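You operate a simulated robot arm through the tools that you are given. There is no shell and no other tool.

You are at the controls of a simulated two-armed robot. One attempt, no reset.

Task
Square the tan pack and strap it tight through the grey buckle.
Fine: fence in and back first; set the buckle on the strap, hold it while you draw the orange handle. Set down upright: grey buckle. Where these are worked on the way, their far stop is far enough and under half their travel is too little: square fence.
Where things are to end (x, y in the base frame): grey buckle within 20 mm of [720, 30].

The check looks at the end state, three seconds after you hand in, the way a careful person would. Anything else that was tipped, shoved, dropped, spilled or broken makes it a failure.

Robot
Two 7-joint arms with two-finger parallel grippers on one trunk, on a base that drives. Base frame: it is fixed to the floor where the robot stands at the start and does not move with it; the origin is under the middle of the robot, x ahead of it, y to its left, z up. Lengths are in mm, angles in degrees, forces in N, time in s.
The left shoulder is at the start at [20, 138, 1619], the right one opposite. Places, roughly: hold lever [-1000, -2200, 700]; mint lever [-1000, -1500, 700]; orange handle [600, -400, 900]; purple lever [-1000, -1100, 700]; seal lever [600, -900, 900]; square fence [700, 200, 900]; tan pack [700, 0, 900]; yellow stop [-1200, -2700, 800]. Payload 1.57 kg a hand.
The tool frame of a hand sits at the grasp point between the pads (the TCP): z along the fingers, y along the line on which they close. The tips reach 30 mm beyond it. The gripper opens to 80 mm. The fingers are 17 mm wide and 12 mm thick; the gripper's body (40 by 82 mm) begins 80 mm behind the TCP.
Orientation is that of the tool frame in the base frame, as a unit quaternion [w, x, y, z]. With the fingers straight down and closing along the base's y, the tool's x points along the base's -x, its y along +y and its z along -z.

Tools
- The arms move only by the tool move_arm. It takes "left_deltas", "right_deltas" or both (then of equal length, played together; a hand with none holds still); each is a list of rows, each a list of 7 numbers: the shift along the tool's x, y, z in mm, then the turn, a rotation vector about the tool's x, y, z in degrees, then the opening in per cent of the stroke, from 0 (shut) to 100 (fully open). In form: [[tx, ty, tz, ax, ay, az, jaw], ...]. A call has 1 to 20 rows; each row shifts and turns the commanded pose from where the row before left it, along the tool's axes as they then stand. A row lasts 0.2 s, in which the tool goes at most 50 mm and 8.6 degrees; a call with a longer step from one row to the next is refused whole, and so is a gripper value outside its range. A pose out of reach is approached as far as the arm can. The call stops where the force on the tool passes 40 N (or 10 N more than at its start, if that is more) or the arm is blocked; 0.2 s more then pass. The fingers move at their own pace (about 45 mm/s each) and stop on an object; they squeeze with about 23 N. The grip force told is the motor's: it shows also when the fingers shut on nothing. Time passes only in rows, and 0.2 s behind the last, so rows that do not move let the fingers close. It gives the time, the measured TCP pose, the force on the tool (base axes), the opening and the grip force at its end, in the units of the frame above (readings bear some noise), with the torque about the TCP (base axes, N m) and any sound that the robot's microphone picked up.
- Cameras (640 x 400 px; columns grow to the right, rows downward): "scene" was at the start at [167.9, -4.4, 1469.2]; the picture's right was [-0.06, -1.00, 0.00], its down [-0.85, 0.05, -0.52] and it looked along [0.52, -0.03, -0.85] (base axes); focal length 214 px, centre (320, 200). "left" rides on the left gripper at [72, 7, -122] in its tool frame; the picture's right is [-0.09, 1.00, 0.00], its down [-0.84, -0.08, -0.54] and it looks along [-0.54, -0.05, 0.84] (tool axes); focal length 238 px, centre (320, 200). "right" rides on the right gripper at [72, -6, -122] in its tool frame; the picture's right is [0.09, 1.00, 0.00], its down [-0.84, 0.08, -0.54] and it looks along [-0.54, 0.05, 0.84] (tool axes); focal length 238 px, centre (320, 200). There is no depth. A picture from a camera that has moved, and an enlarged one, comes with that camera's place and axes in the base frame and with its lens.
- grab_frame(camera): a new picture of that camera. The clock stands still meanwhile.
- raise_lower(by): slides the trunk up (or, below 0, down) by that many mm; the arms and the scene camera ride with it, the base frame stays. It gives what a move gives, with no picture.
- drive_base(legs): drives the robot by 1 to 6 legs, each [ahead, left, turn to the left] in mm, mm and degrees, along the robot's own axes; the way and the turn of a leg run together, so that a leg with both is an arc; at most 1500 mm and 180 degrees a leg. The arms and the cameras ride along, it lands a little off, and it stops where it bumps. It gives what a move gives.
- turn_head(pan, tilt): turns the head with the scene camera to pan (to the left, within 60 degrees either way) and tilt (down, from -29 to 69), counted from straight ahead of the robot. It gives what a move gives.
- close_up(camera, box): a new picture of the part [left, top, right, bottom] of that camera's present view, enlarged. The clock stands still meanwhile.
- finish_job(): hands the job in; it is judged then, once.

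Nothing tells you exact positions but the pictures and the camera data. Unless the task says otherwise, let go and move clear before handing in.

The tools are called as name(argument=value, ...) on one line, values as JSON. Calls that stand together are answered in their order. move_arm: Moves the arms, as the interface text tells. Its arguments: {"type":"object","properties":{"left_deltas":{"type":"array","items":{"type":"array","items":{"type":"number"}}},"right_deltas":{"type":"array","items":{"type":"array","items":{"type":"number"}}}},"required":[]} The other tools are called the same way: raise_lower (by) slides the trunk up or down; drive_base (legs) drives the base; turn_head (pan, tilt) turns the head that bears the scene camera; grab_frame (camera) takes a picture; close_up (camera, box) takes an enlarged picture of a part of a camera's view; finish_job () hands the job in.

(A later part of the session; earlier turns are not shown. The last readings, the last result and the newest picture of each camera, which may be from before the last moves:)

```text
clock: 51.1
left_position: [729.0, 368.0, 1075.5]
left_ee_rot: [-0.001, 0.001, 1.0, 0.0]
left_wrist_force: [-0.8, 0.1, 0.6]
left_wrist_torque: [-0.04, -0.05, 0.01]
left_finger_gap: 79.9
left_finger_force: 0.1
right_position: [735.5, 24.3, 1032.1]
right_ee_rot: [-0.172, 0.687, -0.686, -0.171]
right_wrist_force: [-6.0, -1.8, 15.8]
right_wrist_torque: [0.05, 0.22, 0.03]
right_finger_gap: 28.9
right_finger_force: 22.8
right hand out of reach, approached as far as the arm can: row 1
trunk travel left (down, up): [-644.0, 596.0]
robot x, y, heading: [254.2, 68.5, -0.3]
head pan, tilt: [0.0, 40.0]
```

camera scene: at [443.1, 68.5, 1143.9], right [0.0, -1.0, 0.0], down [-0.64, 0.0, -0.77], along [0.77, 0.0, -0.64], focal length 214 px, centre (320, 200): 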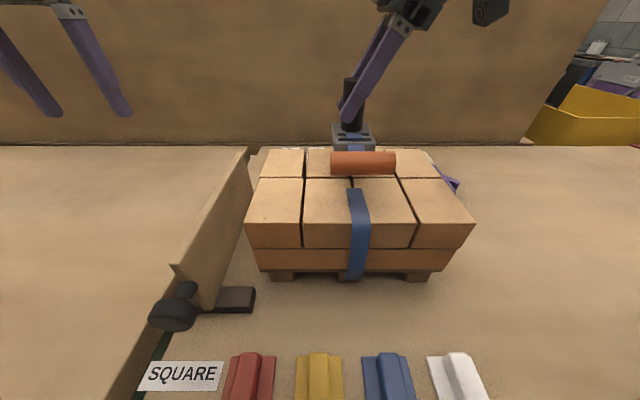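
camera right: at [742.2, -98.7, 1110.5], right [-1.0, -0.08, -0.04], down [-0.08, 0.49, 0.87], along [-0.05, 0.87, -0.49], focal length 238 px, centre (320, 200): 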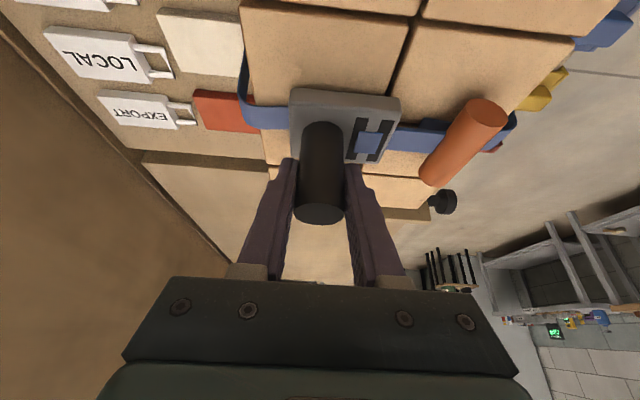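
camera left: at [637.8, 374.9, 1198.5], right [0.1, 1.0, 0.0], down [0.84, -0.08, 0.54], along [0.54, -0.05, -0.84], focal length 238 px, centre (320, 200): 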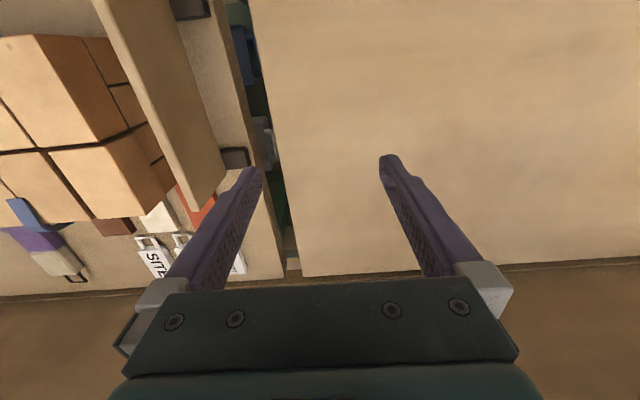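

Contact at z≈1032 (about 16 N upward). Let me look whether the plate is sitting flat.

close_up(camera="scene", box=[280, 100, 440, 220])

close_up(camera="right", box=[200, 60, 540, 240])

```text
3.33 times, centred on (360, 160) of scene
camera zoom: at [443.6, 68.3, 1144.3], right [0.0, -1.0, 0.0], down [-0.64, 0.0, -0.77], along [0.77, 0.0, -0.64], focal length 715 px, centre (187, 333)
```

zoom: 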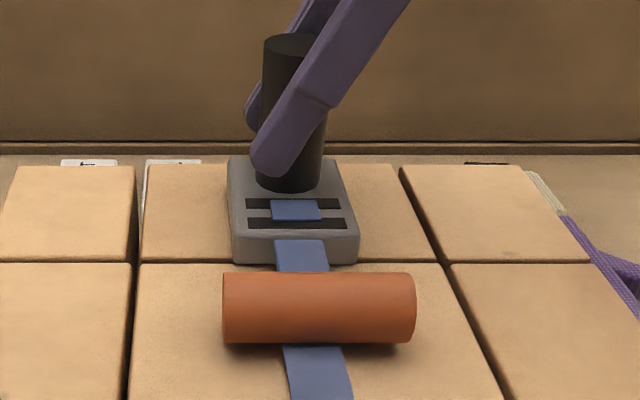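

```text
1.88 times, centred on (370, 150) of right
camera zoom: at [742.1, -98.9, 1104.4], right [-1.0, -0.08, -0.05], down [-0.08, 0.48, 0.87], along [-0.05, 0.87, -0.49], focal length 449 px, centre (226, 294)
```

zoom: 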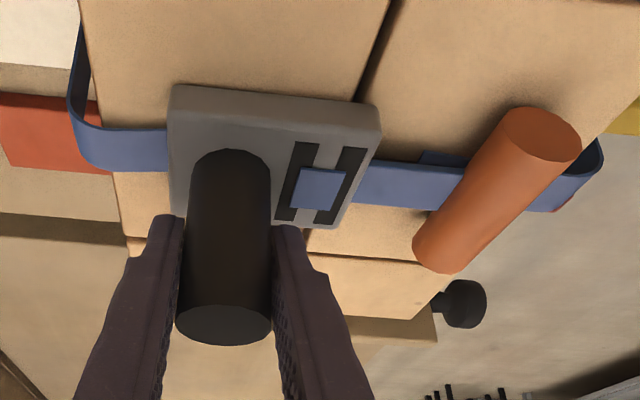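

The plate looks flat on the pack and in line with the strap. I'll re-check my frame offset with the SQUARE label from this base position before continuing.

close_up(camera="scene", box=[130, 330, 290, 400])

close_up(camera="scene", box=[340, 330, 500, 400])

```text
4.00 times, centred on (210, 365) of scene
camera zoom: at [443.6, 68.3, 1144.3], right [0.0, -1.0, 0.0], down [-0.64, 0.0, -0.77], along [0.77, 0.0, -0.64], focal length 858 px, centre (760, -460)
```

zoom: 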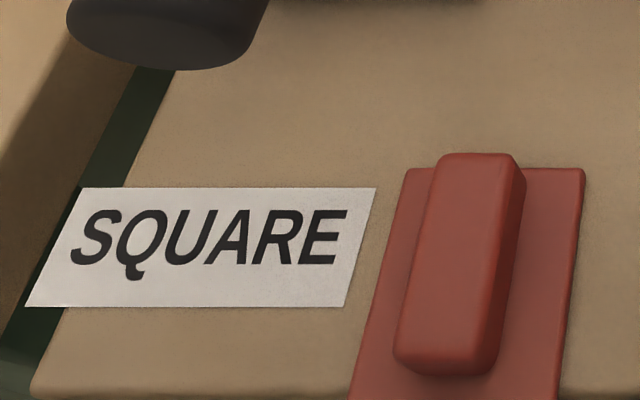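

```text
4.00 times, centred on (420, 365) of scene
camera zoom: at [443.6, 68.3, 1144.3], right [0.0, -1.0, 0.0], down [-0.64, 0.0, -0.77], along [0.77, 0.0, -0.64], focal length 858 px, centre (-80, -460)
```

zoom: 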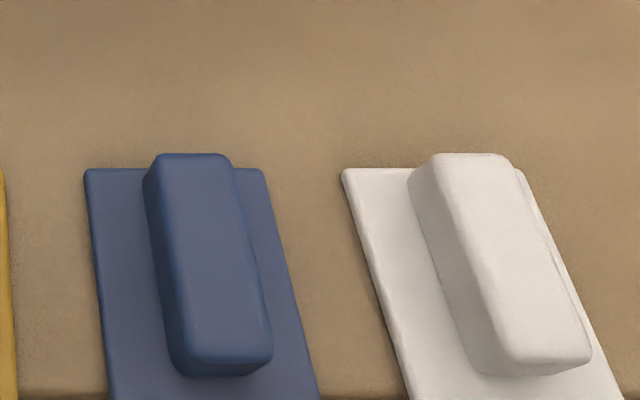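

The buckle rests in place under the right hand. Now I'll prepare the left hand in free space over the left table: turn it 90° so its fingers close along x, opening about 40 mm.

move_arm(left_deltas=[[0, 0, 0, 0, 0, 8, 60], [0, 0, 0, 0, 0, 8, 60], [0, 0, 0, 0, 0, 8, 60], [0, 0, 0, 0, 0, 8, 60], [0, 0, 0, 0, 0, 8, 60], [0, 0, 0, 0, 0, 8, 60], [0, 0, 0, 0, 0, 8, 60], [0, 0, 0, 0, 0, 8, 60], [0, 0, 0, 0, 0, 8, 60], [0, 0, 0, 0, 0, 8, 60], [0, 0, 0, 0, 0, 8, 60], [0, 0, 0, 0, 0, 2, 60]])

```text
clock: 53.7
left_position: [730.3, 368.9, 1076.3]
left_ee_rot: [0.0, 0.709, 0.706, 0.0]
left_wrist_force: [0.7, -0.4, 0.2]
left_wrist_torque: [-0.01, -0.04, 0.04]
left_finger_gap: 48.1
left_finger_force: 0.1
right_position: [735.4, 23.4, 1031.3]
right_ee_rot: [-0.171, 0.687, -0.685, -0.171]
right_wrist_force: [-2.3, 2.3, 14.3]
right_wrist_torque: [0.12, 0.07, -0.01]
right_finger_gap: 28.4
right_finger_force: 22.6
trunk travel left (down, up): [-644.0, 596.0]
robot x, y, heading: [257.1, 68.1, -0.1]
head pan, tilt: [0.0, 40.0]
```

Now lean the left hand 30° to the left.

move_arm(left_deltas=[[0, 0, 0, 0, -7.5, 0, 60], [0, 0, 0, 0, -7.5, 0, 60], [0, 0, 0, 0, -7.5, 0, 60], [0, 0, 0, 0, -7.5, 0, 60], [0, 0, 0, 0, 0, 0, 60]])

grab_frame(camera="left")

grab_frame(camera="scene")

```text
clock: 54.9
left_position: [697.3, 358.5, 1073.3]
left_ee_rot: [0.184, 0.684, 0.682, -0.184]
left_wrist_force: [0.8, 0.3, 0.0]
left_wrist_torque: [0.03, -0.06, 0.0]
left_finger_gap: 47.8
left_finger_force: 0.1
left hand out of reach, approached as far as the arm can: row 1, 2, 3, 4
right_position: [736.5, 22.9, 1031.5]
right_ee_rot: [-0.171, 0.686, -0.686, -0.169]
right_wrist_force: [-3.0, 2.8, 11.9]
right_wrist_torque: [0.09, 0.07, 0.0]
right_finger_gap: 28.8
right_finger_force: 22.8
trunk travel left (down, up): [-644.0, 596.0]
robot x, y, heading: [260.1, 68.2, 0.3]
head pan, tilt: [0.0, 40.0]
```

```text
taken
camera left: at [705.4, 481.5, 1144.1], right [1.0, -0.08, 0.05], down [-0.08, -0.45, 0.89], along [-0.05, -0.89, -0.46], focal length 238 px, centre (320, 200)
```

left: 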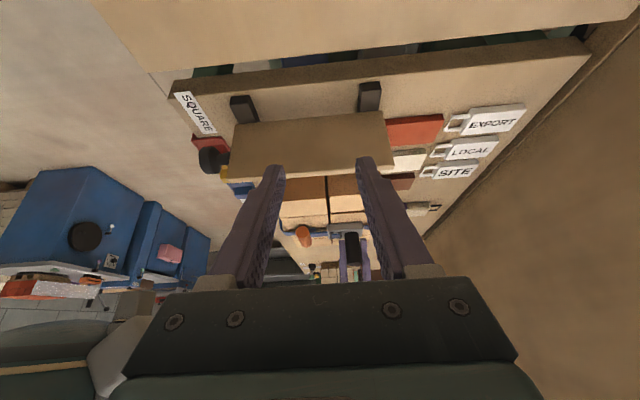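

```text
taken
camera scene: at [443.9, 68.7, 1144.1], right [0.0, -1.0, 0.0], down [-0.64, 0.0, -0.77], along [0.77, 0.0, -0.64], focal length 214 px, centre (320, 200)
```

scene: 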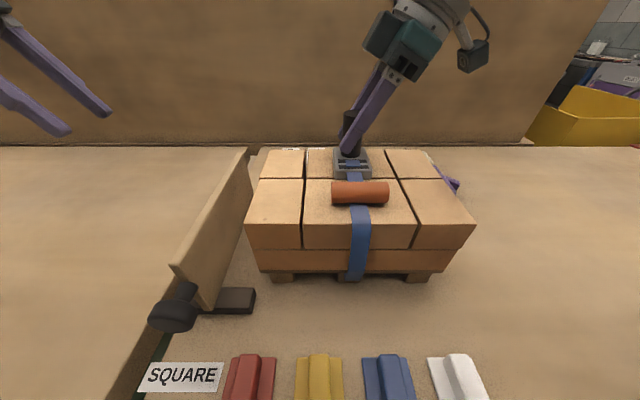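

The left arm reaches its lean with the TCP at (697, 358, 1073). I'll move it across at constant height toward the handle, partway first.

move_arm(left_deltas=[[-33, -8.8, 18.6, 0, 0, 0, 60], [-33, -8.8, 18.6, 0, 0, 0, 60], [-33, -8.8, 18.6, 0, 0, 0, 60], [-33, -8.8, 18.6, 0, 0, 0, 60], [0, 0, 0, 0, 0, 0, 60]])

```text
clock: 56.1
left_position: [662.1, 207.1, 1075.9]
left_ee_rot: [0.181, 0.684, 0.682, -0.183]
left_wrist_force: [0.5, -0.3, 0.2]
left_wrist_torque: [0.02, 0.01, -0.03]
left_finger_gap: 47.9
left_finger_force: 0.0
right_position: [736.1, 22.4, 1031.0]
right_ee_rot: [-0.17, 0.686, -0.686, -0.169]
right_wrist_force: [2.4, 0.8, 5.3]
right_wrist_torque: [0.12, 0.02, -0.04]
right_finger_gap: 28.5
right_finger_force: 22.8
trunk travel left (down, up): [-644.0, 596.0]
robot x, y, heading: [257.9, 68.8, 0.1]
head pan, tilt: [0.0, 40.0]
```

Good. Continue the left hand to a point just up-left of the handle.

move_arm(left_deltas=[[-24.2, -6.5, 14, 0, 0, 0, 60], [-24.2, -6.5, 14, 0, 0, 0, 60], [-24.2, -6.5, 14, 0, 0, 0, 60], [-24.2, -6.5, 14, 0, 0, 0, 60], [0, 0, 0, 0, 0, 0, 60]])

grab_frame(camera="left")

grab_frame(camera="scene")

grab_frame(camera="right")

```text
clock: 57.3
left_position: [635.0, 96.8, 1074.8]
left_ee_rot: [0.183, 0.684, 0.681, -0.184]
left_wrist_force: [-0.2, 0.2, -0.2]
left_wrist_torque: [-0.03, -0.02, 0.02]
left_finger_gap: 48.0
left_finger_force: 0.1
right_position: [735.9, 23.0, 1029.9]
right_ee_rot: [-0.171, 0.686, -0.686, -0.169]
right_wrist_force: [1.3, -0.8, 4.1]
right_wrist_torque: [0.02, 0.03, 0.05]
right_finger_gap: 28.7
right_finger_force: 23.4
trunk travel left (down, up): [-644.0, 596.0]
robot x, y, heading: [258.0, 69.2, -0.2]
head pan, tilt: [0.0, 40.0]
```

```text
taken
camera left: at [643.2, 218.2, 1145.7], right [1.0, -0.08, 0.05], down [-0.08, -0.45, 0.89], along [-0.05, -0.89, -0.46], focal length 238 px, centre (320, 200)
```

left: 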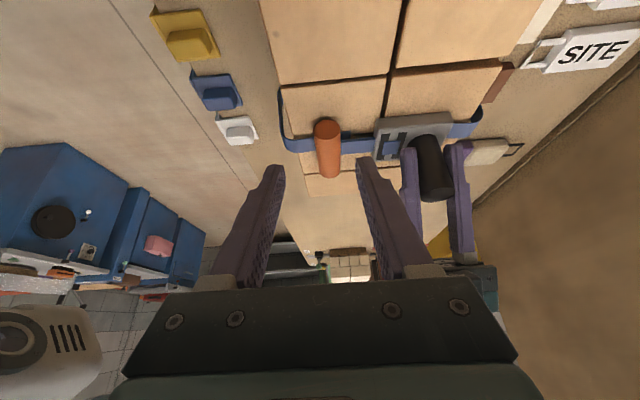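

```text
taken
camera scene: at [443.8, 68.4, 1144.1], right [0.0, -1.0, 0.0], down [-0.64, 0.0, -0.77], along [0.77, 0.0, -0.64], focal length 214 px, centre (320, 200)
```

scene: 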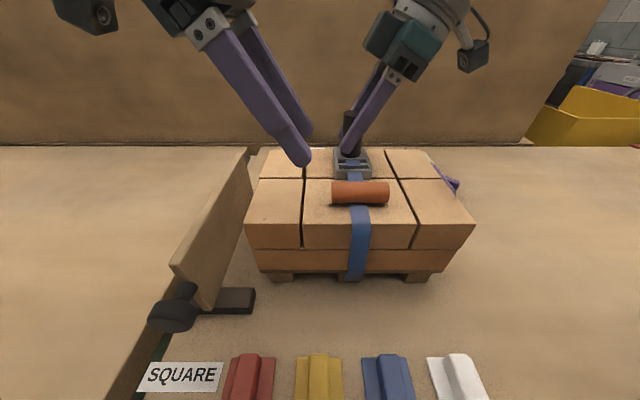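

```text
taken
camera right: at [742.1, -99.3, 1103.6], right [-1.0, -0.08, -0.04], down [-0.08, 0.49, 0.87], along [-0.05, 0.87, -0.49], focal length 238 px, centre (320, 200)
```

right: 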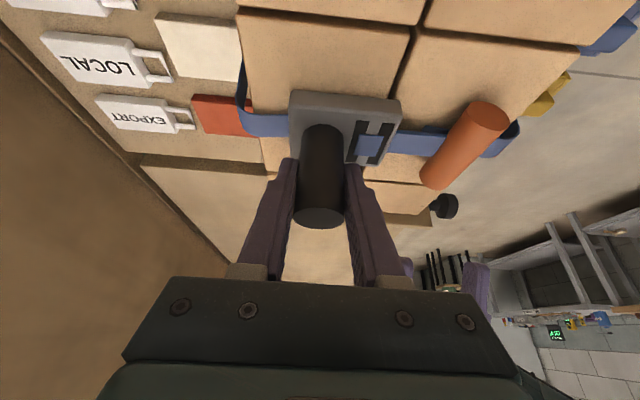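

Both wrist cameras agree the handle is at x≈643 (a bit further than I assumed), so I'll shift 8 mm in x and approach along the fingers, stopping 30 mm short.

move_arm(left_deltas=[[-4, 8, 1, 0, 0, 0, 60], [0, 0, 20, 0, 0, 0, 60], [0, 0, 20, 0, 0, 0, 60], [0, 0, 0, 0, 0, 0, 60]])

grab_frame(camera="left")

close_up(camera="scene", box=[240, 80, 440, 230])

```text
clock: 58.3
left_position: [643.7, 70.6, 1041.6]
left_ee_rot: [0.183, 0.684, 0.682, -0.183]
left_wrist_force: [-0.4, 0.4, -0.3]
left_wrist_torque: [-0.03, -0.01, -0.02]
left_finger_gap: 48.2
left_finger_force: 0.0
right_position: [735.4, 22.9, 1031.4]
right_ee_rot: [0.171, -0.686, 0.686, 0.17]
right_wrist_force: [2.5, -1.4, 3.2]
right_wrist_torque: [-0.03, 0.05, 0.02]
right_finger_gap: 28.6
right_finger_force: 22.9
trunk travel left (down, up): [-644.0, 596.0]
robot x, y, heading: [253.0, 69.5, 0.1]
head pan, tilt: [0.0, 40.0]
```

```text
taken
camera left: at [650.9, 193.8, 1111.8], right [1.0, -0.08, 0.05], down [-0.08, -0.45, 0.89], along [-0.05, -0.89, -0.46], focal length 238 px, centre (320, 200)
```

left: 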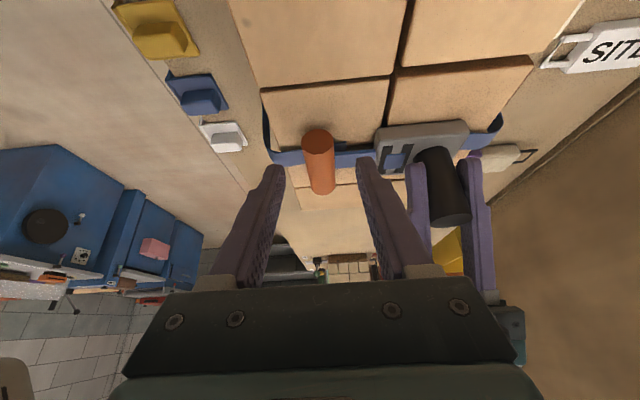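

```text
2.67 times, centred on (340, 155) of scene
camera zoom: at [443.7, 68.4, 1144.1], right [0.0, -1.0, 0.0], down [-0.64, 0.0, -0.77], along [0.77, 0.0, -0.64], focal length 572 px, centre (267, 320)
```

zoom: 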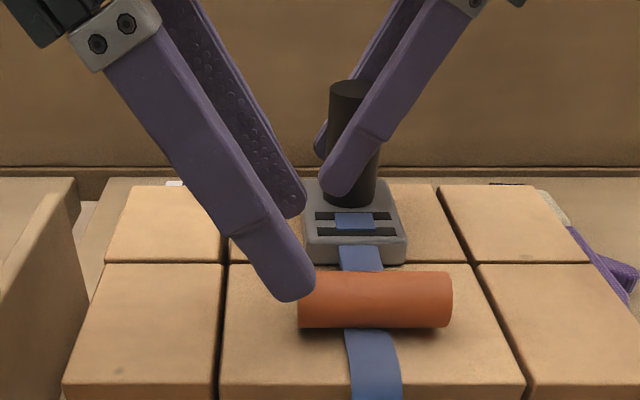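

The handle is centred between the left fingers. Advancing about 30 mm to straddle its left end, keeping off the strap.

move_arm(left_deltas=[[2, 0, 8, 0, 0, 0, 60], [2.3, 0, 8, 0, 0, 0, 60], [0, 0, 7.5, 0, 0, 0, 60], [0, 0, 7, 0, 0, 0, 60], [0, 0, 0, 0, 0, 0, 60]])

grab_frame(camera="left")

close_up(camera="scene", box=[240, 80, 440, 230])

close_up(camera="right", box=[300, 60, 540, 260])

```text
clock: 59.5
left_position: [642.8, 58.6, 1013.2]
left_ee_rot: [0.182, 0.684, 0.682, -0.183]
left_wrist_force: [-0.2, -0.6, 0.3]
left_wrist_torque: [0.01, 0.04, 0.0]
left_finger_gap: 47.8
left_finger_force: 0.0
right_position: [734.7, 21.5, 1031.8]
right_ee_rot: [0.172, -0.686, 0.687, 0.17]
right_wrist_force: [1.6, -0.8, 2.1]
right_wrist_torque: [-0.02, 0.05, 0.01]
right_finger_gap: 28.5
right_finger_force: 23.0
trunk travel left (down, up): [-644.0, 596.0]
robot x, y, heading: [264.6, 70.8, 0.1]
head pan, tilt: [0.0, 40.0]
```

```text
taken
camera left: at [650.8, 181.8, 1083.1], right [1.0, -0.08, 0.05], down [-0.08, -0.45, 0.89], along [-0.05, -0.89, -0.46], focal length 238 px, centre (320, 200)
```

left: 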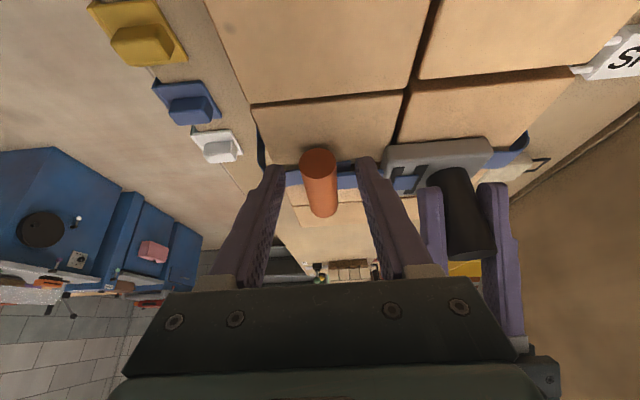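

```text
2.67 times, centred on (340, 155) of scene
camera zoom: at [443.7, 68.4, 1144.1], right [0.0, -1.0, 0.0], down [-0.64, 0.0, -0.77], along [0.77, 0.0, -0.64], focal length 572 px, centre (267, 320)
```

zoom: 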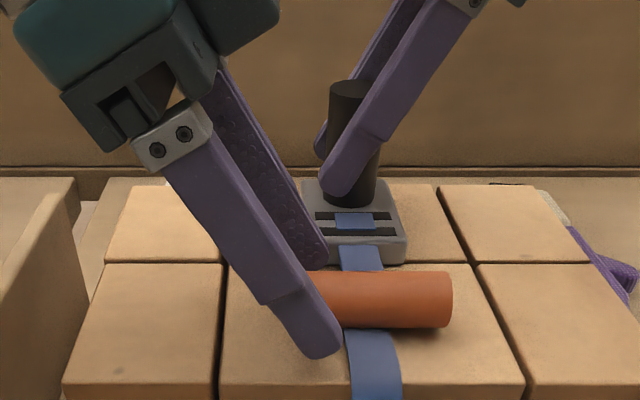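

```text
2.00 times, centred on (420, 160) of right
camera zoom: at [742.0, -99.3, 1103.5], right [-1.0, -0.08, -0.04], down [-0.08, 0.49, 0.87], along [-0.05, 0.87, -0.49], focal length 477 px, centre (120, 280)
```

zoom: 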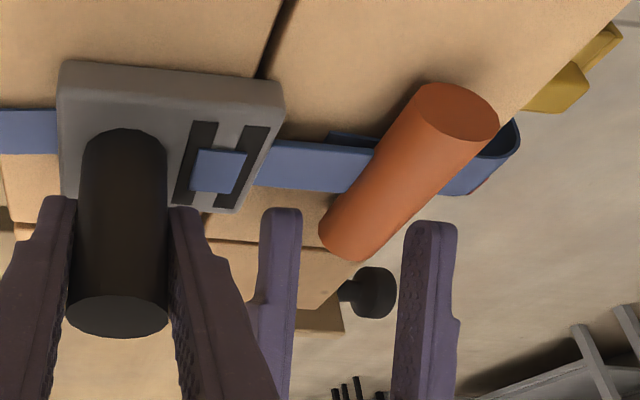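

Fingers straddle the handle's left end clear of the strap. I'll nudge 3 mm further along the handle and close the left gripper, while pressing the right hand down slightly to hold the buckle.

move_arm(left_deltas=[[-2.6, 0, 1.5, 0, 0, 0, 60], [0, 0, 0, 0, 0, 0, 40], [0, 0, 0, 0, 0, 0, 20], [0, 0, 0, 0, 0, 0, 0], [0, 0, 0, 0, 0, 0, 0]], right_deltas=[[0.5, 0, 0.9, 0, 0, 0, 0], [0.5, 0, 0.9, 0, 0, 0, 0], [0, 0, 0, 0, 0, 0, 0], [0, 0, 0, 0, 0, 0, 0], [0, 0, 0, 0, 0, 0, 0]])

grab_frame(camera="left")

close_up(camera="right", box=[300, 60, 540, 260])

```text
clock: 60.7
left_position: [643.0, 56.5, 1013.4]
left_ee_rot: [0.182, 0.685, 0.681, -0.185]
left_wrist_force: [-8.3, -0.9, 3.4]
left_wrist_torque: [0.0, 0.18, -0.08]
left_finger_gap: 23.6
left_finger_force: 23.3
right_position: [736.5, 22.8, 1028.6]
right_ee_rot: [-0.171, 0.687, -0.686, -0.17]
right_wrist_force: [1.3, -0.3, 15.8]
right_wrist_torque: [0.0, 0.09, 0.02]
right_finger_gap: 28.8
right_finger_force: 23.0
trunk travel left (down, up): [-644.0, 596.0]
robot x, y, heading: [259.5, 66.7, -0.2]
head pan, tilt: [0.0, 40.0]
```

```text
taken
camera left: at [650.8, 178.4, 1083.5], right [1.0, -0.08, 0.04], down [-0.08, -0.45, 0.89], along [-0.05, -0.89, -0.46], focal length 238 px, centre (320, 200)
```

left: 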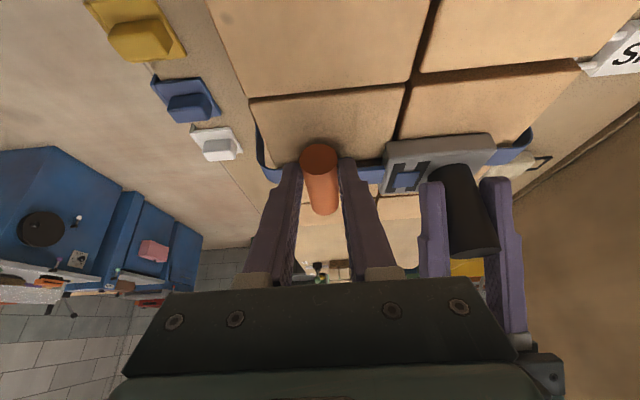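

```text
2.00 times, centred on (420, 160) of right
camera zoom: at [741.9, -99.1, 1102.1], right [-1.0, -0.08, -0.05], down [-0.08, 0.49, 0.87], along [-0.05, 0.87, -0.49], focal length 477 px, centre (120, 280)
```

zoom: 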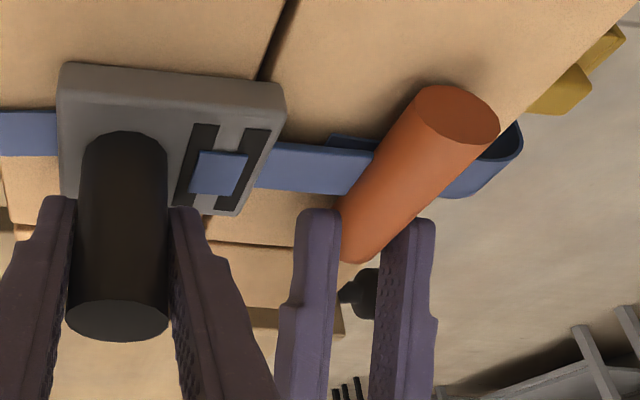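

The handle is gripped (23.6 mm) and the buckle is pressed down at 16 N. Now draw the handle toward me in small steps, watching the buckle's position.

move_arm(left_deltas=[[0, -3, 0, 0, 0, 0, 0], [0, -3, 0, 0, 0, 0, 0], [0, -3, 0, 0, 0, 0, 0], [0, 0, 0, 0, 0, 0, 0]])

close_up(camera="right", box=[300, 60, 540, 260])

```text
clock: 61.7
left_position: [634.0, 55.7, 1013.7]
left_ee_rot: [0.182, 0.684, 0.682, -0.184]
left_wrist_force: [0.6, -2.3, 2.9]
left_wrist_torque: [-0.15, -0.01, -0.01]
left_finger_gap: 23.4
left_finger_force: 22.9
right_position: [736.7, 22.5, 1030.1]
right_ee_rot: [-0.171, 0.687, -0.686, -0.17]
right_wrist_force: [-3.1, 1.8, 11.9]
right_wrist_torque: [0.13, 0.04, -0.05]
right_finger_gap: 28.4
right_finger_force: 23.2
trunk travel left (down, up): [-644.0, 596.0]
robot x, y, heading: [256.2, 69.3, 0.1]
head pan, tilt: [0.0, 40.0]
```

```text
2.00 times, centred on (420, 160) of right
camera zoom: at [742.0, -98.9, 1101.8], right [-1.0, -0.08, -0.04], down [-0.08, 0.49, 0.87], along [-0.05, 0.87, -0.49], focal length 477 px, centre (120, 280)
```

zoom: 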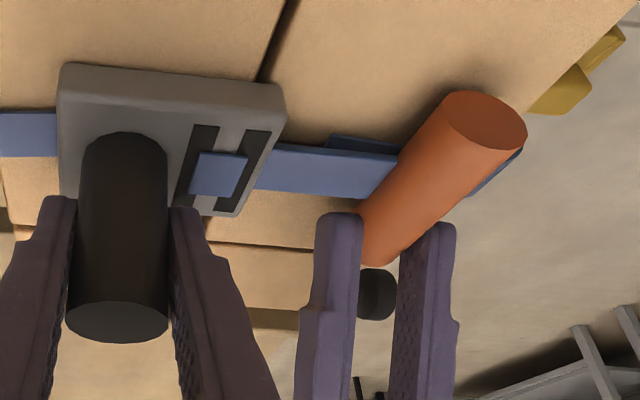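

The handle slides out freely and the buckle stays put. Continue drawing.

move_arm(left_deltas=[[0, -4, 0, 0, 0, 0, 0], [0, -4, 0, 0, 0, 0, 0], [0, -4, 0, 0, 0, 0, 0], [0, -4, 0, 0, 0, 0, 0], [0, 0, 0, 0, 0, 0, 0]])

close_up(camera="right", box=[300, 60, 540, 260])

```text
clock: 62.9
left_position: [618.4, 57.2, 1013.6]
left_ee_rot: [0.183, 0.684, 0.681, -0.185]
left_wrist_force: [-1.1, -2.4, 5.8]
left_wrist_torque: [-0.05, 0.01, -0.07]
left_finger_gap: 23.5
left_finger_force: 23.1
right_position: [736.7, 23.2, 1029.1]
right_ee_rot: [-0.17, 0.687, -0.686, -0.17]
right_wrist_force: [-1.8, 3.0, 8.8]
right_wrist_torque: [0.0, 0.0, -0.06]
right_finger_gap: 28.4
right_finger_force: 23.0
trunk travel left (down, up): [-644.0, 596.0]
robot x, y, heading: [256.9, 69.2, 0.2]
head pan, tilt: [0.0, 40.0]
```

```text
2.00 times, centred on (420, 160) of right
camera zoom: at [742.0, -99.0, 1101.8], right [-1.0, -0.08, -0.04], down [-0.08, 0.49, 0.87], along [-0.05, 0.87, -0.49], focal length 477 px, centre (120, 280)
```

zoom: 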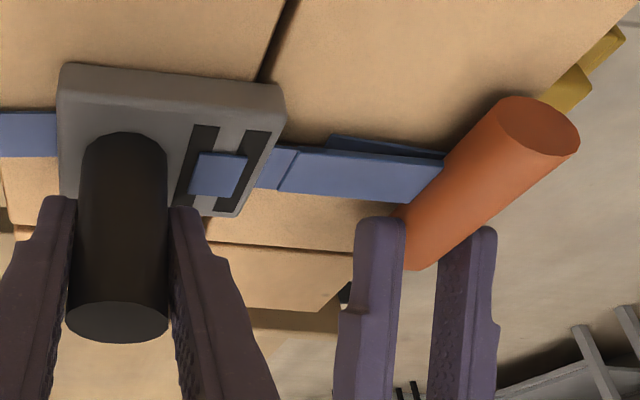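

25 mm drawn, buckle unmoved. Continue.

move_arm(left_deltas=[[0, -4, 0, 0, 0, 0, 0], [0, -4, 0, 0, 0, 0, 0], [0, -4, 0, 0, 0, 0, 0], [0, -4, 0, 0, 0, 0, 0], [0, 0, 0, 0, 0, 0, 0]], right_deltas=[[0, 0, 0, 0, 0, 0, 0], [0, 0, 0, 0, 0, 0, 0], [0.5, 0, 0.9, 0, 0, 0, 0], [0, 0, 0, 0, 0, 0, 0], [0, 0, 0, 0, 0, 0, 0]])

close_up(camera="right", box=[300, 60, 540, 260])

```text
clock: 64.1
left_position: [601.1, 56.5, 1013.2]
left_ee_rot: [0.182, 0.685, 0.681, -0.184]
left_wrist_force: [-0.4, -0.9, 7.1]
left_wrist_torque: [-0.21, 0.06, -0.08]
left_finger_gap: 23.7
left_finger_force: 22.0
right_position: [736.3, 22.8, 1028.7]
right_ee_rot: [-0.172, 0.687, -0.686, -0.169]
right_wrist_force: [-5.1, 1.2, 15.6]
right_wrist_torque: [-0.01, 0.13, 0.01]
right_finger_gap: 28.6
right_finger_force: 22.4
trunk travel left (down, up): [-644.0, 596.0]
robot x, y, heading: [258.8, 68.4, 0.2]
head pan, tilt: [0.0, 40.0]
```

```text
2.00 times, centred on (420, 160) of right
camera zoom: at [741.9, -99.1, 1101.2], right [-1.0, -0.08, -0.05], down [-0.08, 0.49, 0.87], along [-0.05, 0.87, -0.49], focal length 477 px, centre (120, 280)
```

zoom: 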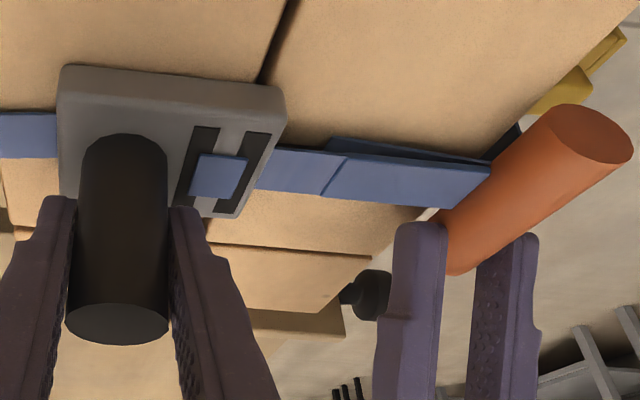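

42 mm drawn with little resistance. Continue toward the end stop.

move_arm(left_deltas=[[0, -4, 0, 0, 0, 0, 0], [0, -4, 0, 0, 0, 0, 0], [0, -4, 0, 0, 0, 0, 0], [0, -4, 0, 0, 0, 0, 0], [0, 0, 0, 0, 0, 0, 0]])

close_up(camera="right", box=[300, 60, 540, 260])

```text
clock: 65.3
left_position: [586.5, 57.1, 1014.4]
left_ee_rot: [0.183, 0.684, 0.682, -0.183]
left_wrist_force: [-0.4, -0.4, 5.6]
left_wrist_torque: [-0.15, 0.03, -0.05]
left_finger_gap: 23.4
left_finger_force: 23.3
right_position: [735.5, 23.1, 1027.8]
right_ee_rot: [-0.171, 0.686, -0.686, -0.17]
right_wrist_force: [-3.3, 2.3, 15.6]
right_wrist_torque: [0.12, 0.08, -0.01]
right_finger_gap: 28.7
right_finger_force: 22.5
trunk travel left (down, up): [-644.0, 596.0]
robot x, y, heading: [258.2, 68.5, -0.0]
head pan, tilt: [0.0, 40.0]
```

```text
2.00 times, centred on (420, 160) of right
camera zoom: at [742.0, -99.1, 1101.0], right [-1.0, -0.08, -0.05], down [-0.08, 0.49, 0.87], along [-0.05, 0.87, -0.49], focal length 477 px, centre (120, 280)
```

zoom: 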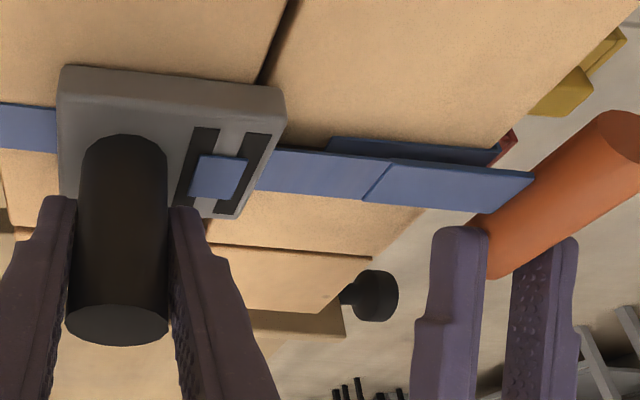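

57 mm drawn; still sliding. Continue in small steps.

move_arm(left_deltas=[[0, -4, 0, 0, 0, 0, 0], [0, -4, 0, 0, 0, 0, 0], [0, -4, 0, 0, 0, 0, 0], [0, 0, 0, 0, 0, 0, 0]])

close_up(camera="right", box=[300, 60, 640, 300])

```text
clock: 66.3
left_position: [576.6, 57.6, 1013.2]
left_ee_rot: [0.183, 0.683, 0.683, -0.182]
left_wrist_force: [13.8, -2.1, 0.4]
left_wrist_torque: [0.09, -0.28, 0.07]
left_finger_gap: 23.9
left_finger_force: 23.4
right_position: [736.6, 23.0, 1027.8]
right_ee_rot: [-0.171, 0.686, -0.686, -0.17]
right_wrist_force: [-10.0, 2.8, 13.3]
right_wrist_torque: [-0.05, 0.2, -0.03]
right_finger_gap: 28.6
right_finger_force: 23.0
trunk travel left (down, up): [-644.0, 596.0]
robot x, y, heading: [258.9, 68.3, 0.0]
head pan, tilt: [0.0, 40.0]
```

```text
1.67 times, centred on (470, 180) of right
camera zoom: at [742.4, -99.1, 1100.9], right [-1.0, -0.08, -0.04], down [-0.08, 0.49, 0.87], along [-0.05, 0.87, -0.49], focal length 397 px, centre (70, 233)
```

zoom: 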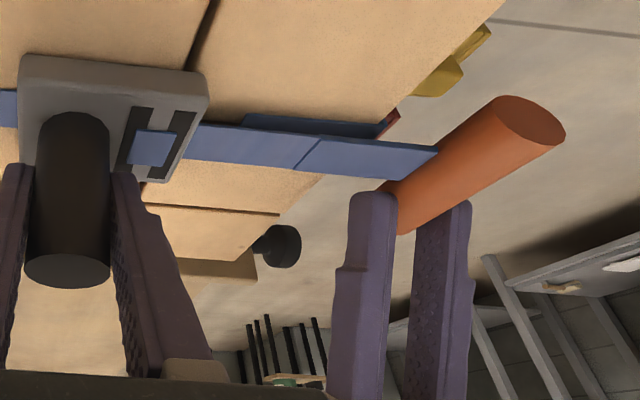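

Resistance has begun (14 N) at ~67 mm of draw. A little more to find the stop or a click, while the right hand holds.

move_arm(left_deltas=[[0, -3, 0, 0, 0, 0, 0], [0, -3, 0, 0, 0, 0, 0], [0, 0, 0, 0, 0, 0, 0]], right_deltas=[[0, 0, 0, 0, 0, 0, 0], [0, -1, 0, 0, 0, 0, 0], [0, 0, 0, 0, 0, 0, 0]])

close_up(camera="right", box=[300, 60, 640, 300])

```text
clock: 67.1
left_position: [573.4, 56.3, 1015.3]
left_ee_rot: [0.189, 0.682, 0.684, -0.178]
left_wrist_force: [33.5, -6.4, 3.0]
left_wrist_torque: [-0.19, -0.87, 0.24]
left_finger_gap: 23.9
left_finger_force: 22.7
right_position: [735.2, 22.7, 1027.3]
right_ee_rot: [0.169, -0.685, 0.687, 0.173]
right_wrist_force: [-29.1, 6.6, 7.8]
right_wrist_torque: [0.31, 0.21, -0.15]
right_finger_gap: 28.6
right_finger_force: 23.1
trunk travel left (down, up): [-644.0, 596.0]
robot x, y, heading: [259.3, 68.0, -0.0]
head pan, tilt: [0.0, 40.0]
```

```text
1.67 times, centred on (470, 180) of right
camera zoom: at [742.1, -99.5, 1100.2], right [-1.0, -0.08, -0.04], down [-0.07, 0.48, 0.87], along [-0.05, 0.87, -0.49], focal length 397 px, centre (70, 233)
```

zoom: 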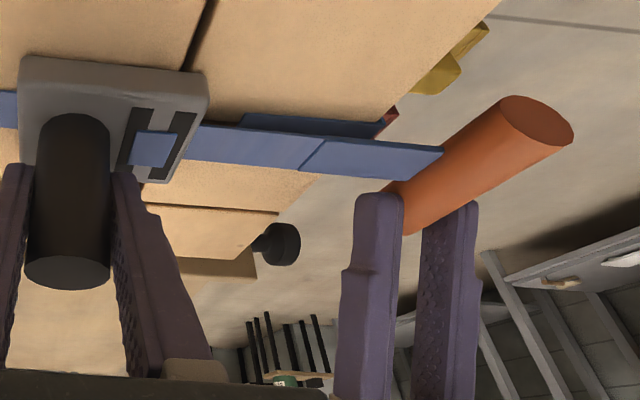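

A firm stop at about 70 mm of draw (33 N), with the buckle held in place. I'll ease the pull off and then open the left fingers, keeping the right hand holding.

move_arm(left_deltas=[[0, 2, 0, 0, 0, 0, 0], [0, 2, 0, 0, 0, 0, 0], [0, 0, 0, 0, 0, 0, 0], [0, 0, 0, 0, 0, 0, 0]])

```text
clock: 68.1
left_position: [574.1, 56.9, 1013.2]
left_ee_rot: [0.186, 0.682, 0.683, -0.182]
left_wrist_force: [26.1, -7.0, 6.4]
left_wrist_torque: [-0.32, -0.64, 0.13]
left_finger_gap: 23.6
left_finger_force: 23.0
right_position: [735.1, 22.5, 1027.5]
right_ee_rot: [0.169, -0.685, 0.687, 0.172]
right_wrist_force: [-26.7, 10.2, -0.8]
right_wrist_torque: [0.42, -0.11, -0.18]
right_finger_gap: 28.6
right_finger_force: 22.4
trunk travel left (down, up): [-644.0, 596.0]
robot x, y, heading: [262.0, 69.3, -0.1]
head pan, tilt: [0.0, 40.0]
```

Tension is still 26 N; I'll ease it further so nothing springs on release, and restore a little downward press on the buckle.

move_arm(left_deltas=[[0, 2, 0, 0, 0, 0, 0], [0, 2, 0, 0, 0, 0, 0], [0, 0, 0, 0, 0, 0, 0], [0, 0, 0, 0, 0, 0, 0]], right_deltas=[[0.5, 0, 0.9, 0, 0, 0, 0], [0, 0, 0, 0, 0, 0, 0], [0, 0, 0, 0, 0, 0, 0], [0, 0, 0, 0, 0, 0, 0]])

```text
clock: 69.1
left_position: [574.6, 56.2, 1013.0]
left_ee_rot: [0.181, 0.685, 0.681, -0.184]
left_wrist_force: [8.7, -0.5, 11.6]
left_wrist_torque: [-0.19, -0.21, 0.1]
left_finger_gap: 23.6
left_finger_force: 22.8
right_position: [734.1, 22.5, 1026.2]
right_ee_rot: [-0.171, 0.687, -0.686, -0.171]
right_wrist_force: [-16.0, 1.3, 9.4]
right_wrist_torque: [-0.08, -0.05, 0.11]
right_finger_gap: 28.7
right_finger_force: 23.6
trunk travel left (down, up): [-644.0, 596.0]
robot x, y, heading: [257.9, 69.8, 0.2]
head pan, tilt: [0.0, 40.0]
```

Nearly relaxed. One more small easing on both hands, then I'll release the handle.

move_arm(left_deltas=[[0, 1, 0, 0, 0, 0, 0], [0, 0, 0, 0, 0, 0, 0], [0, 0, 0, 0, 0, 0, 0]], right_deltas=[[0, 0.8, 0, 0, 0, 0, 0], [0, 0, 0, 0, 0, 0, 0], [0, 0, 0, 0, 0, 0, 0]])

close_up(camera="right", box=[220, 60, 560, 300])

close_up(camera="scene", box=[240, 80, 440, 230])

```text
clock: 69.9
left_position: [576.1, 56.6, 1013.1]
left_ee_rot: [0.182, 0.684, 0.682, -0.184]
left_wrist_force: [2.6, 0.3, 9.6]
left_wrist_torque: [-0.05, 0.01, 0.06]
left_finger_gap: 23.7
left_finger_force: 22.2
right_position: [735.4, 22.0, 1027.3]
right_ee_rot: [0.172, -0.686, 0.686, 0.17]
right_wrist_force: [-12.5, -1.4, 14.5]
right_wrist_torque: [-0.18, 0.09, 0.1]
right_finger_gap: 28.6
right_finger_force: 23.4
trunk travel left (down, up): [-644.0, 596.0]
robot x, y, heading: [259.2, 70.5, 0.2]
head pan, tilt: [0.0, 40.0]
```

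```text
1.67 times, centred on (390, 180) of right
camera zoom: at [741.4, -99.4, 1100.2], right [-1.0, -0.08, -0.04], down [-0.08, 0.49, 0.87], along [-0.05, 0.87, -0.49], focal length 397 px, centre (203, 233)
```

zoom: 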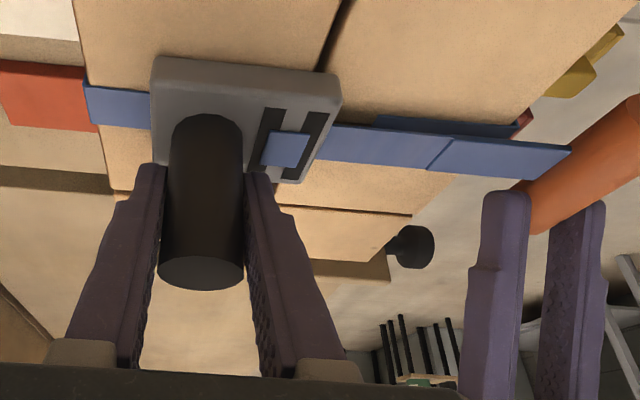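

```text
2.67 times, centred on (340, 155) of scene
camera zoom: at [443.3, 68.2, 1144.1], right [0.0, -1.0, 0.0], down [-0.64, 0.0, -0.77], along [0.77, 0.0, -0.64], focal length 572 px, centre (267, 320)
```

zoom: 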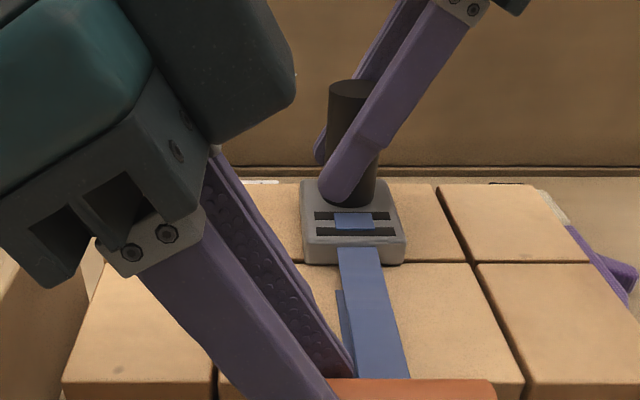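

The strap is drawn tight (the loose loops at the pack edges have gone flat) and tension in the left hand is down to ~3 N. Now I'll open the left fingers.

move_arm(left_deltas=[[0, 0, 0, 0, 0, 0, 30], [0, 0, 0, 0, 0, 0, 60], [0, 0, 0, 0, 0, 0, 60], [0, 0, 0, 0, 0, 0, 60]])

grab_frame(camera="left")

close_up(camera="right", box=[220, 60, 640, 300])

```text
clock: 70.9
left_position: [577.6, 56.9, 1013.8]
left_ee_rot: [0.183, 0.685, 0.681, -0.184]
left_wrist_force: [0.0, 0.3, 0.2]
left_wrist_torque: [-0.04, -0.03, -0.01]
left_finger_gap: 48.0
left_finger_force: 0.0
right_position: [735.6, 23.5, 1027.6]
right_ee_rot: [0.172, -0.686, 0.687, 0.169]
right_wrist_force: [-3.3, -1.4, 13.1]
right_wrist_torque: [0.09, 0.09, -0.01]
right_finger_gap: 28.6
right_finger_force: 22.8
trunk travel left (down, up): [-644.0, 596.0]
robot x, y, heading: [260.2, 70.1, -0.2]
head pan, tilt: [0.0, 40.0]
```

```text
taken
camera left: at [585.2, 179.5, 1083.4], right [1.0, -0.08, 0.05], down [-0.08, -0.45, 0.89], along [-0.05, -0.89, -0.46], focal length 238 px, centre (320, 200)
```

left: 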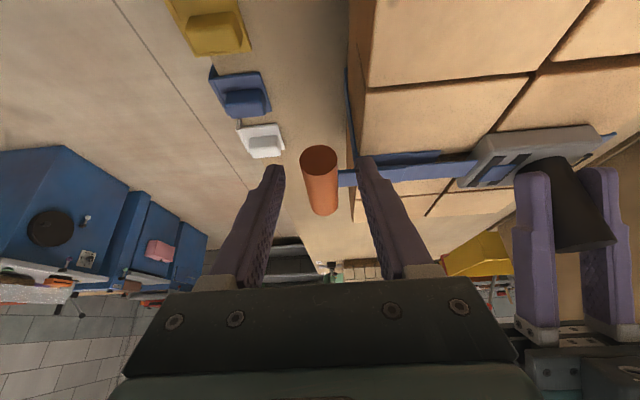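

```text
1.52 times, centred on (430, 180) of right
camera zoom: at [742.0, -99.3, 1100.1], right [-1.0, -0.08, -0.05], down [-0.08, 0.49, 0.87], along [-0.05, 0.87, -0.49], focal length 363 px, centre (152, 230)
```

zoom: 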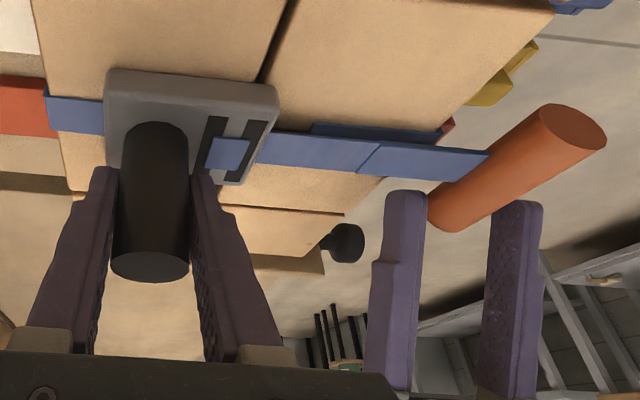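

The handle stays drawn out. I'll withdraw the left hand along its fingers, up and to the left.

move_arm(left_deltas=[[0, 0, -15, 0, 0, 0, 60], [0, 0, -20, 0, 0, 0, 60], [0, 0, -20, 0, 0, 0, 60], [0, 0, -20, 0, 0, 0, 60], [0, 0, 0, 0, 0, 0, 60]])

grab_frame(camera="left")

grab_frame(camera="scene")

```text
clock: 72.1
left_position: [577.9, 94.0, 1079.4]
left_ee_rot: [0.183, 0.685, 0.681, -0.184]
left_wrist_force: [-0.6, 0.5, -0.1]
left_wrist_torque: [0.0, 0.04, 0.0]
left_finger_gap: 48.1
left_finger_force: 0.0
right_position: [735.9, 22.2, 1028.1]
right_ee_rot: [0.171, -0.686, 0.686, 0.17]
right_wrist_force: [0.1, -1.4, 11.1]
right_wrist_torque: [0.12, 0.04, 0.02]
right_finger_gap: 28.7
right_finger_force: 23.3
trunk travel left (down, up): [-644.0, 596.0]
robot x, y, heading: [257.2, 68.8, 0.1]
head pan, tilt: [0.0, 40.0]
```

```text
taken
camera left: at [585.8, 217.5, 1148.8], right [1.0, -0.08, 0.05], down [-0.08, -0.45, 0.89], along [-0.05, -0.89, -0.46], focal length 238 px, centre (320, 200)
```

left: 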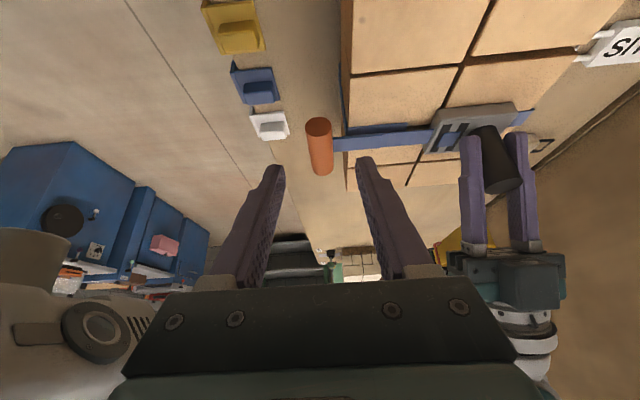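

```text
taken
camera scene: at [444.1, 68.3, 1144.2], right [0.0, -1.0, 0.0], down [-0.64, 0.0, -0.77], along [0.77, 0.0, -0.64], focal length 214 px, centre (320, 200)
```

scene: 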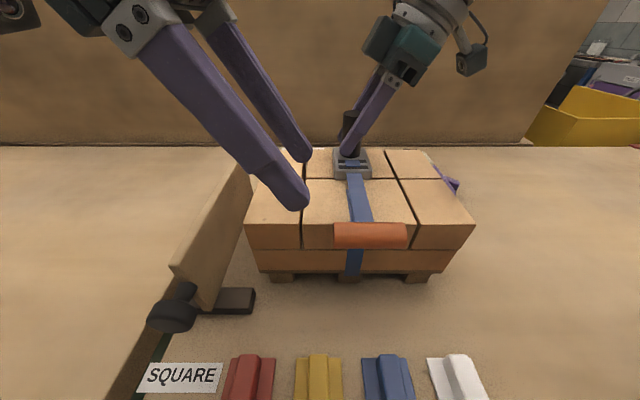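

The left hand is clear and the handle remains at its drawn position. I'll move the left hand further away, ease the right hand's press, then release the post.

move_arm(left_deltas=[[30, 0, -21, 0, 0, 0, 60], [30, 0, -21, 0, 0, 0, 60], [30, 0, -21, 0, 0, 0, 60], [0, 0, 0, 0, 0, 0, 60]], right_deltas=[[0, 0, 0, 0, 0, 0, 0], [-0.4, 0, -0.7, 0, 0, 0, 0], [0, 0, 0, 0, 0, 0, 0], [0, 0, 0, 0, 0, 0, 0]])

```text
clock: 73.1
left_position: [576.9, 205.6, 1087.5]
left_ee_rot: [0.183, 0.684, 0.682, -0.184]
left_wrist_force: [0.0, -0.7, -0.4]
left_wrist_torque: [-0.03, 0.01, -0.01]
left_finger_gap: 47.7
left_finger_force: 0.0
right_position: [735.1, 22.0, 1027.8]
right_ee_rot: [-0.171, 0.687, -0.686, -0.17]
right_wrist_force: [1.8, 0.0, 1.4]
right_wrist_torque: [0.09, -0.15, -0.07]
right_finger_gap: 28.9
right_finger_force: 22.9
trunk travel left (down, up): [-644.0, 596.0]
robot x, y, heading: [257.5, 70.6, 0.1]
head pan, tilt: [0.0, 40.0]
```

Forces are near zero, with the buckle seated. Opening the right fingers now.

move_arm(right_deltas=[[0, 0, 0, 0, 0, 0, 40], [0, 0, 0, 0, 0, 0, 60], [0, 0, 0, 0, 0, 0, 60], [0, 0, 0, 0, 0, 0, 60]])

grab_frame(camera="right")

close_up(camera="scene", box=[240, 80, 480, 290])

```text
clock: 74.1
left_position: [576.4, 203.4, 1086.7]
left_ee_rot: [0.183, 0.684, 0.682, -0.184]
left_wrist_force: [0.3, 0.9, -0.1]
left_wrist_torque: [-0.01, -0.01, 0.01]
left_finger_gap: 47.9
left_finger_force: 0.1
right_position: [734.7, 22.4, 1028.6]
right_ee_rot: [0.171, -0.686, 0.687, 0.17]
right_wrist_force: [0.6, 0.3, -0.5]
right_wrist_torque: [0.03, -0.01, 0.04]
right_finger_gap: 47.7
right_finger_force: 0.0
trunk travel left (down, up): [-644.0, 596.0]
robot x, y, heading: [260.6, 71.5, 0.1]
head pan, tilt: [0.0, 40.0]
```

```text
taken
camera right: at [741.2, -98.9, 1100.3], right [-1.0, -0.08, -0.04], down [-0.08, 0.49, 0.87], along [-0.05, 0.87, -0.49], focal length 238 px, centre (320, 200)
```

right: 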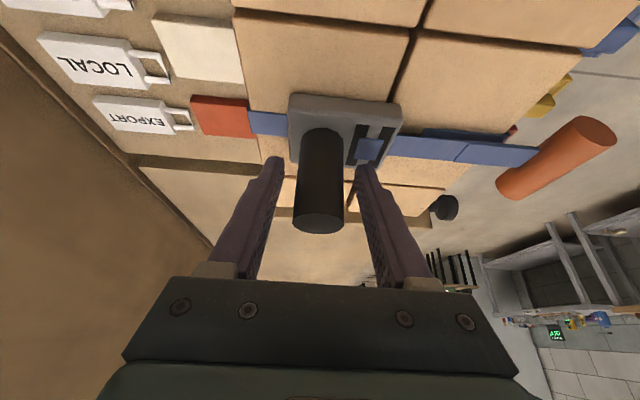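

```text
1.90 times, centred on (360, 185) of scene
camera zoom: at [443.3, 68.5, 1144.0], right [0.0, -1.0, 0.0], down [-0.64, 0.0, -0.77], along [0.77, 0.0, -0.64], focal length 408 px, centre (244, 229)
```

zoom: 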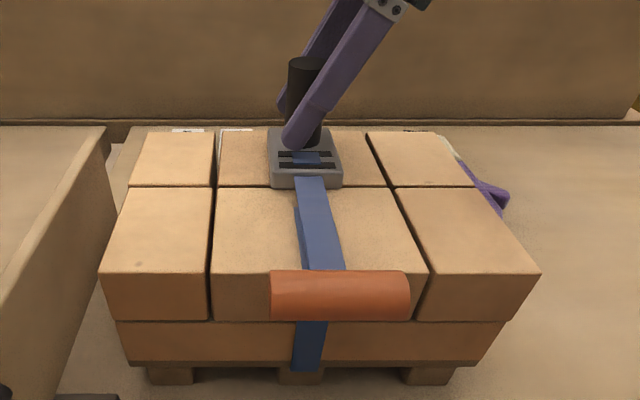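

The buckle stands by itself, upright, with the handle drawn. Lifting the right hand straight up off the post.

move_arm(right_deltas=[[-4.7, 0, -8.8, 0, 0, 0, 60], [-7, 0, -13.2, 0, 0, 0, 60], [-9.4, 0, -17.7, 0, 0, 0, 60], [-9.4, 0, -17.7, 0, 0, 0, 60], [0, 0, 0, 0, 0, 0, 60]])

grab_frame(camera="right")

close_up(camera="scene", box=[240, 80, 480, 290])

```text
clock: 75.3
left_position: [578.1, 202.9, 1087.8]
left_ee_rot: [0.183, 0.683, 0.682, -0.184]
left_wrist_force: [0.1, 0.3, 0.4]
left_wrist_torque: [0.04, 0.01, 0.01]
left_finger_gap: 48.1
left_finger_force: 0.0
right_position: [735.8, 23.3, 1093.0]
right_ee_rot: [0.171, -0.686, 0.686, 0.17]
right_wrist_force: [0.1, 0.5, -0.3]
right_wrist_torque: [-0.01, -0.01, 0.05]
right_finger_gap: 47.9
right_finger_force: 0.0
trunk travel left (down, up): [-644.0, 596.0]
robot x, y, heading: [257.2, 68.7, -0.1]
head pan, tilt: [0.0, 40.0]
```

```text
taken
camera right: at [742.4, -98.5, 1165.2], right [-1.0, -0.08, -0.04], down [-0.08, 0.49, 0.87], along [-0.05, 0.87, -0.49], focal length 238 px, centre (320, 200)
```

right: 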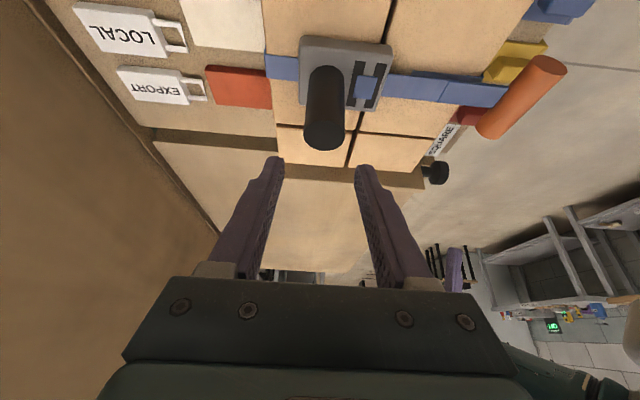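

```text
1.90 times, centred on (360, 185) of scene
camera zoom: at [443.3, 68.5, 1144.0], right [0.0, -1.0, 0.0], down [-0.64, 0.0, -0.77], along [0.77, 0.0, -0.64], focal length 408 px, centre (244, 229)
```

zoom: 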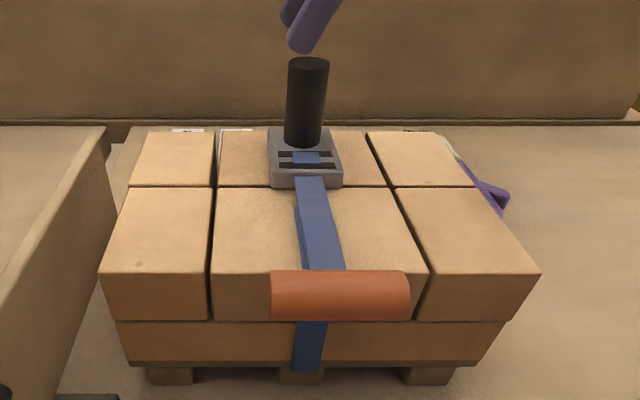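

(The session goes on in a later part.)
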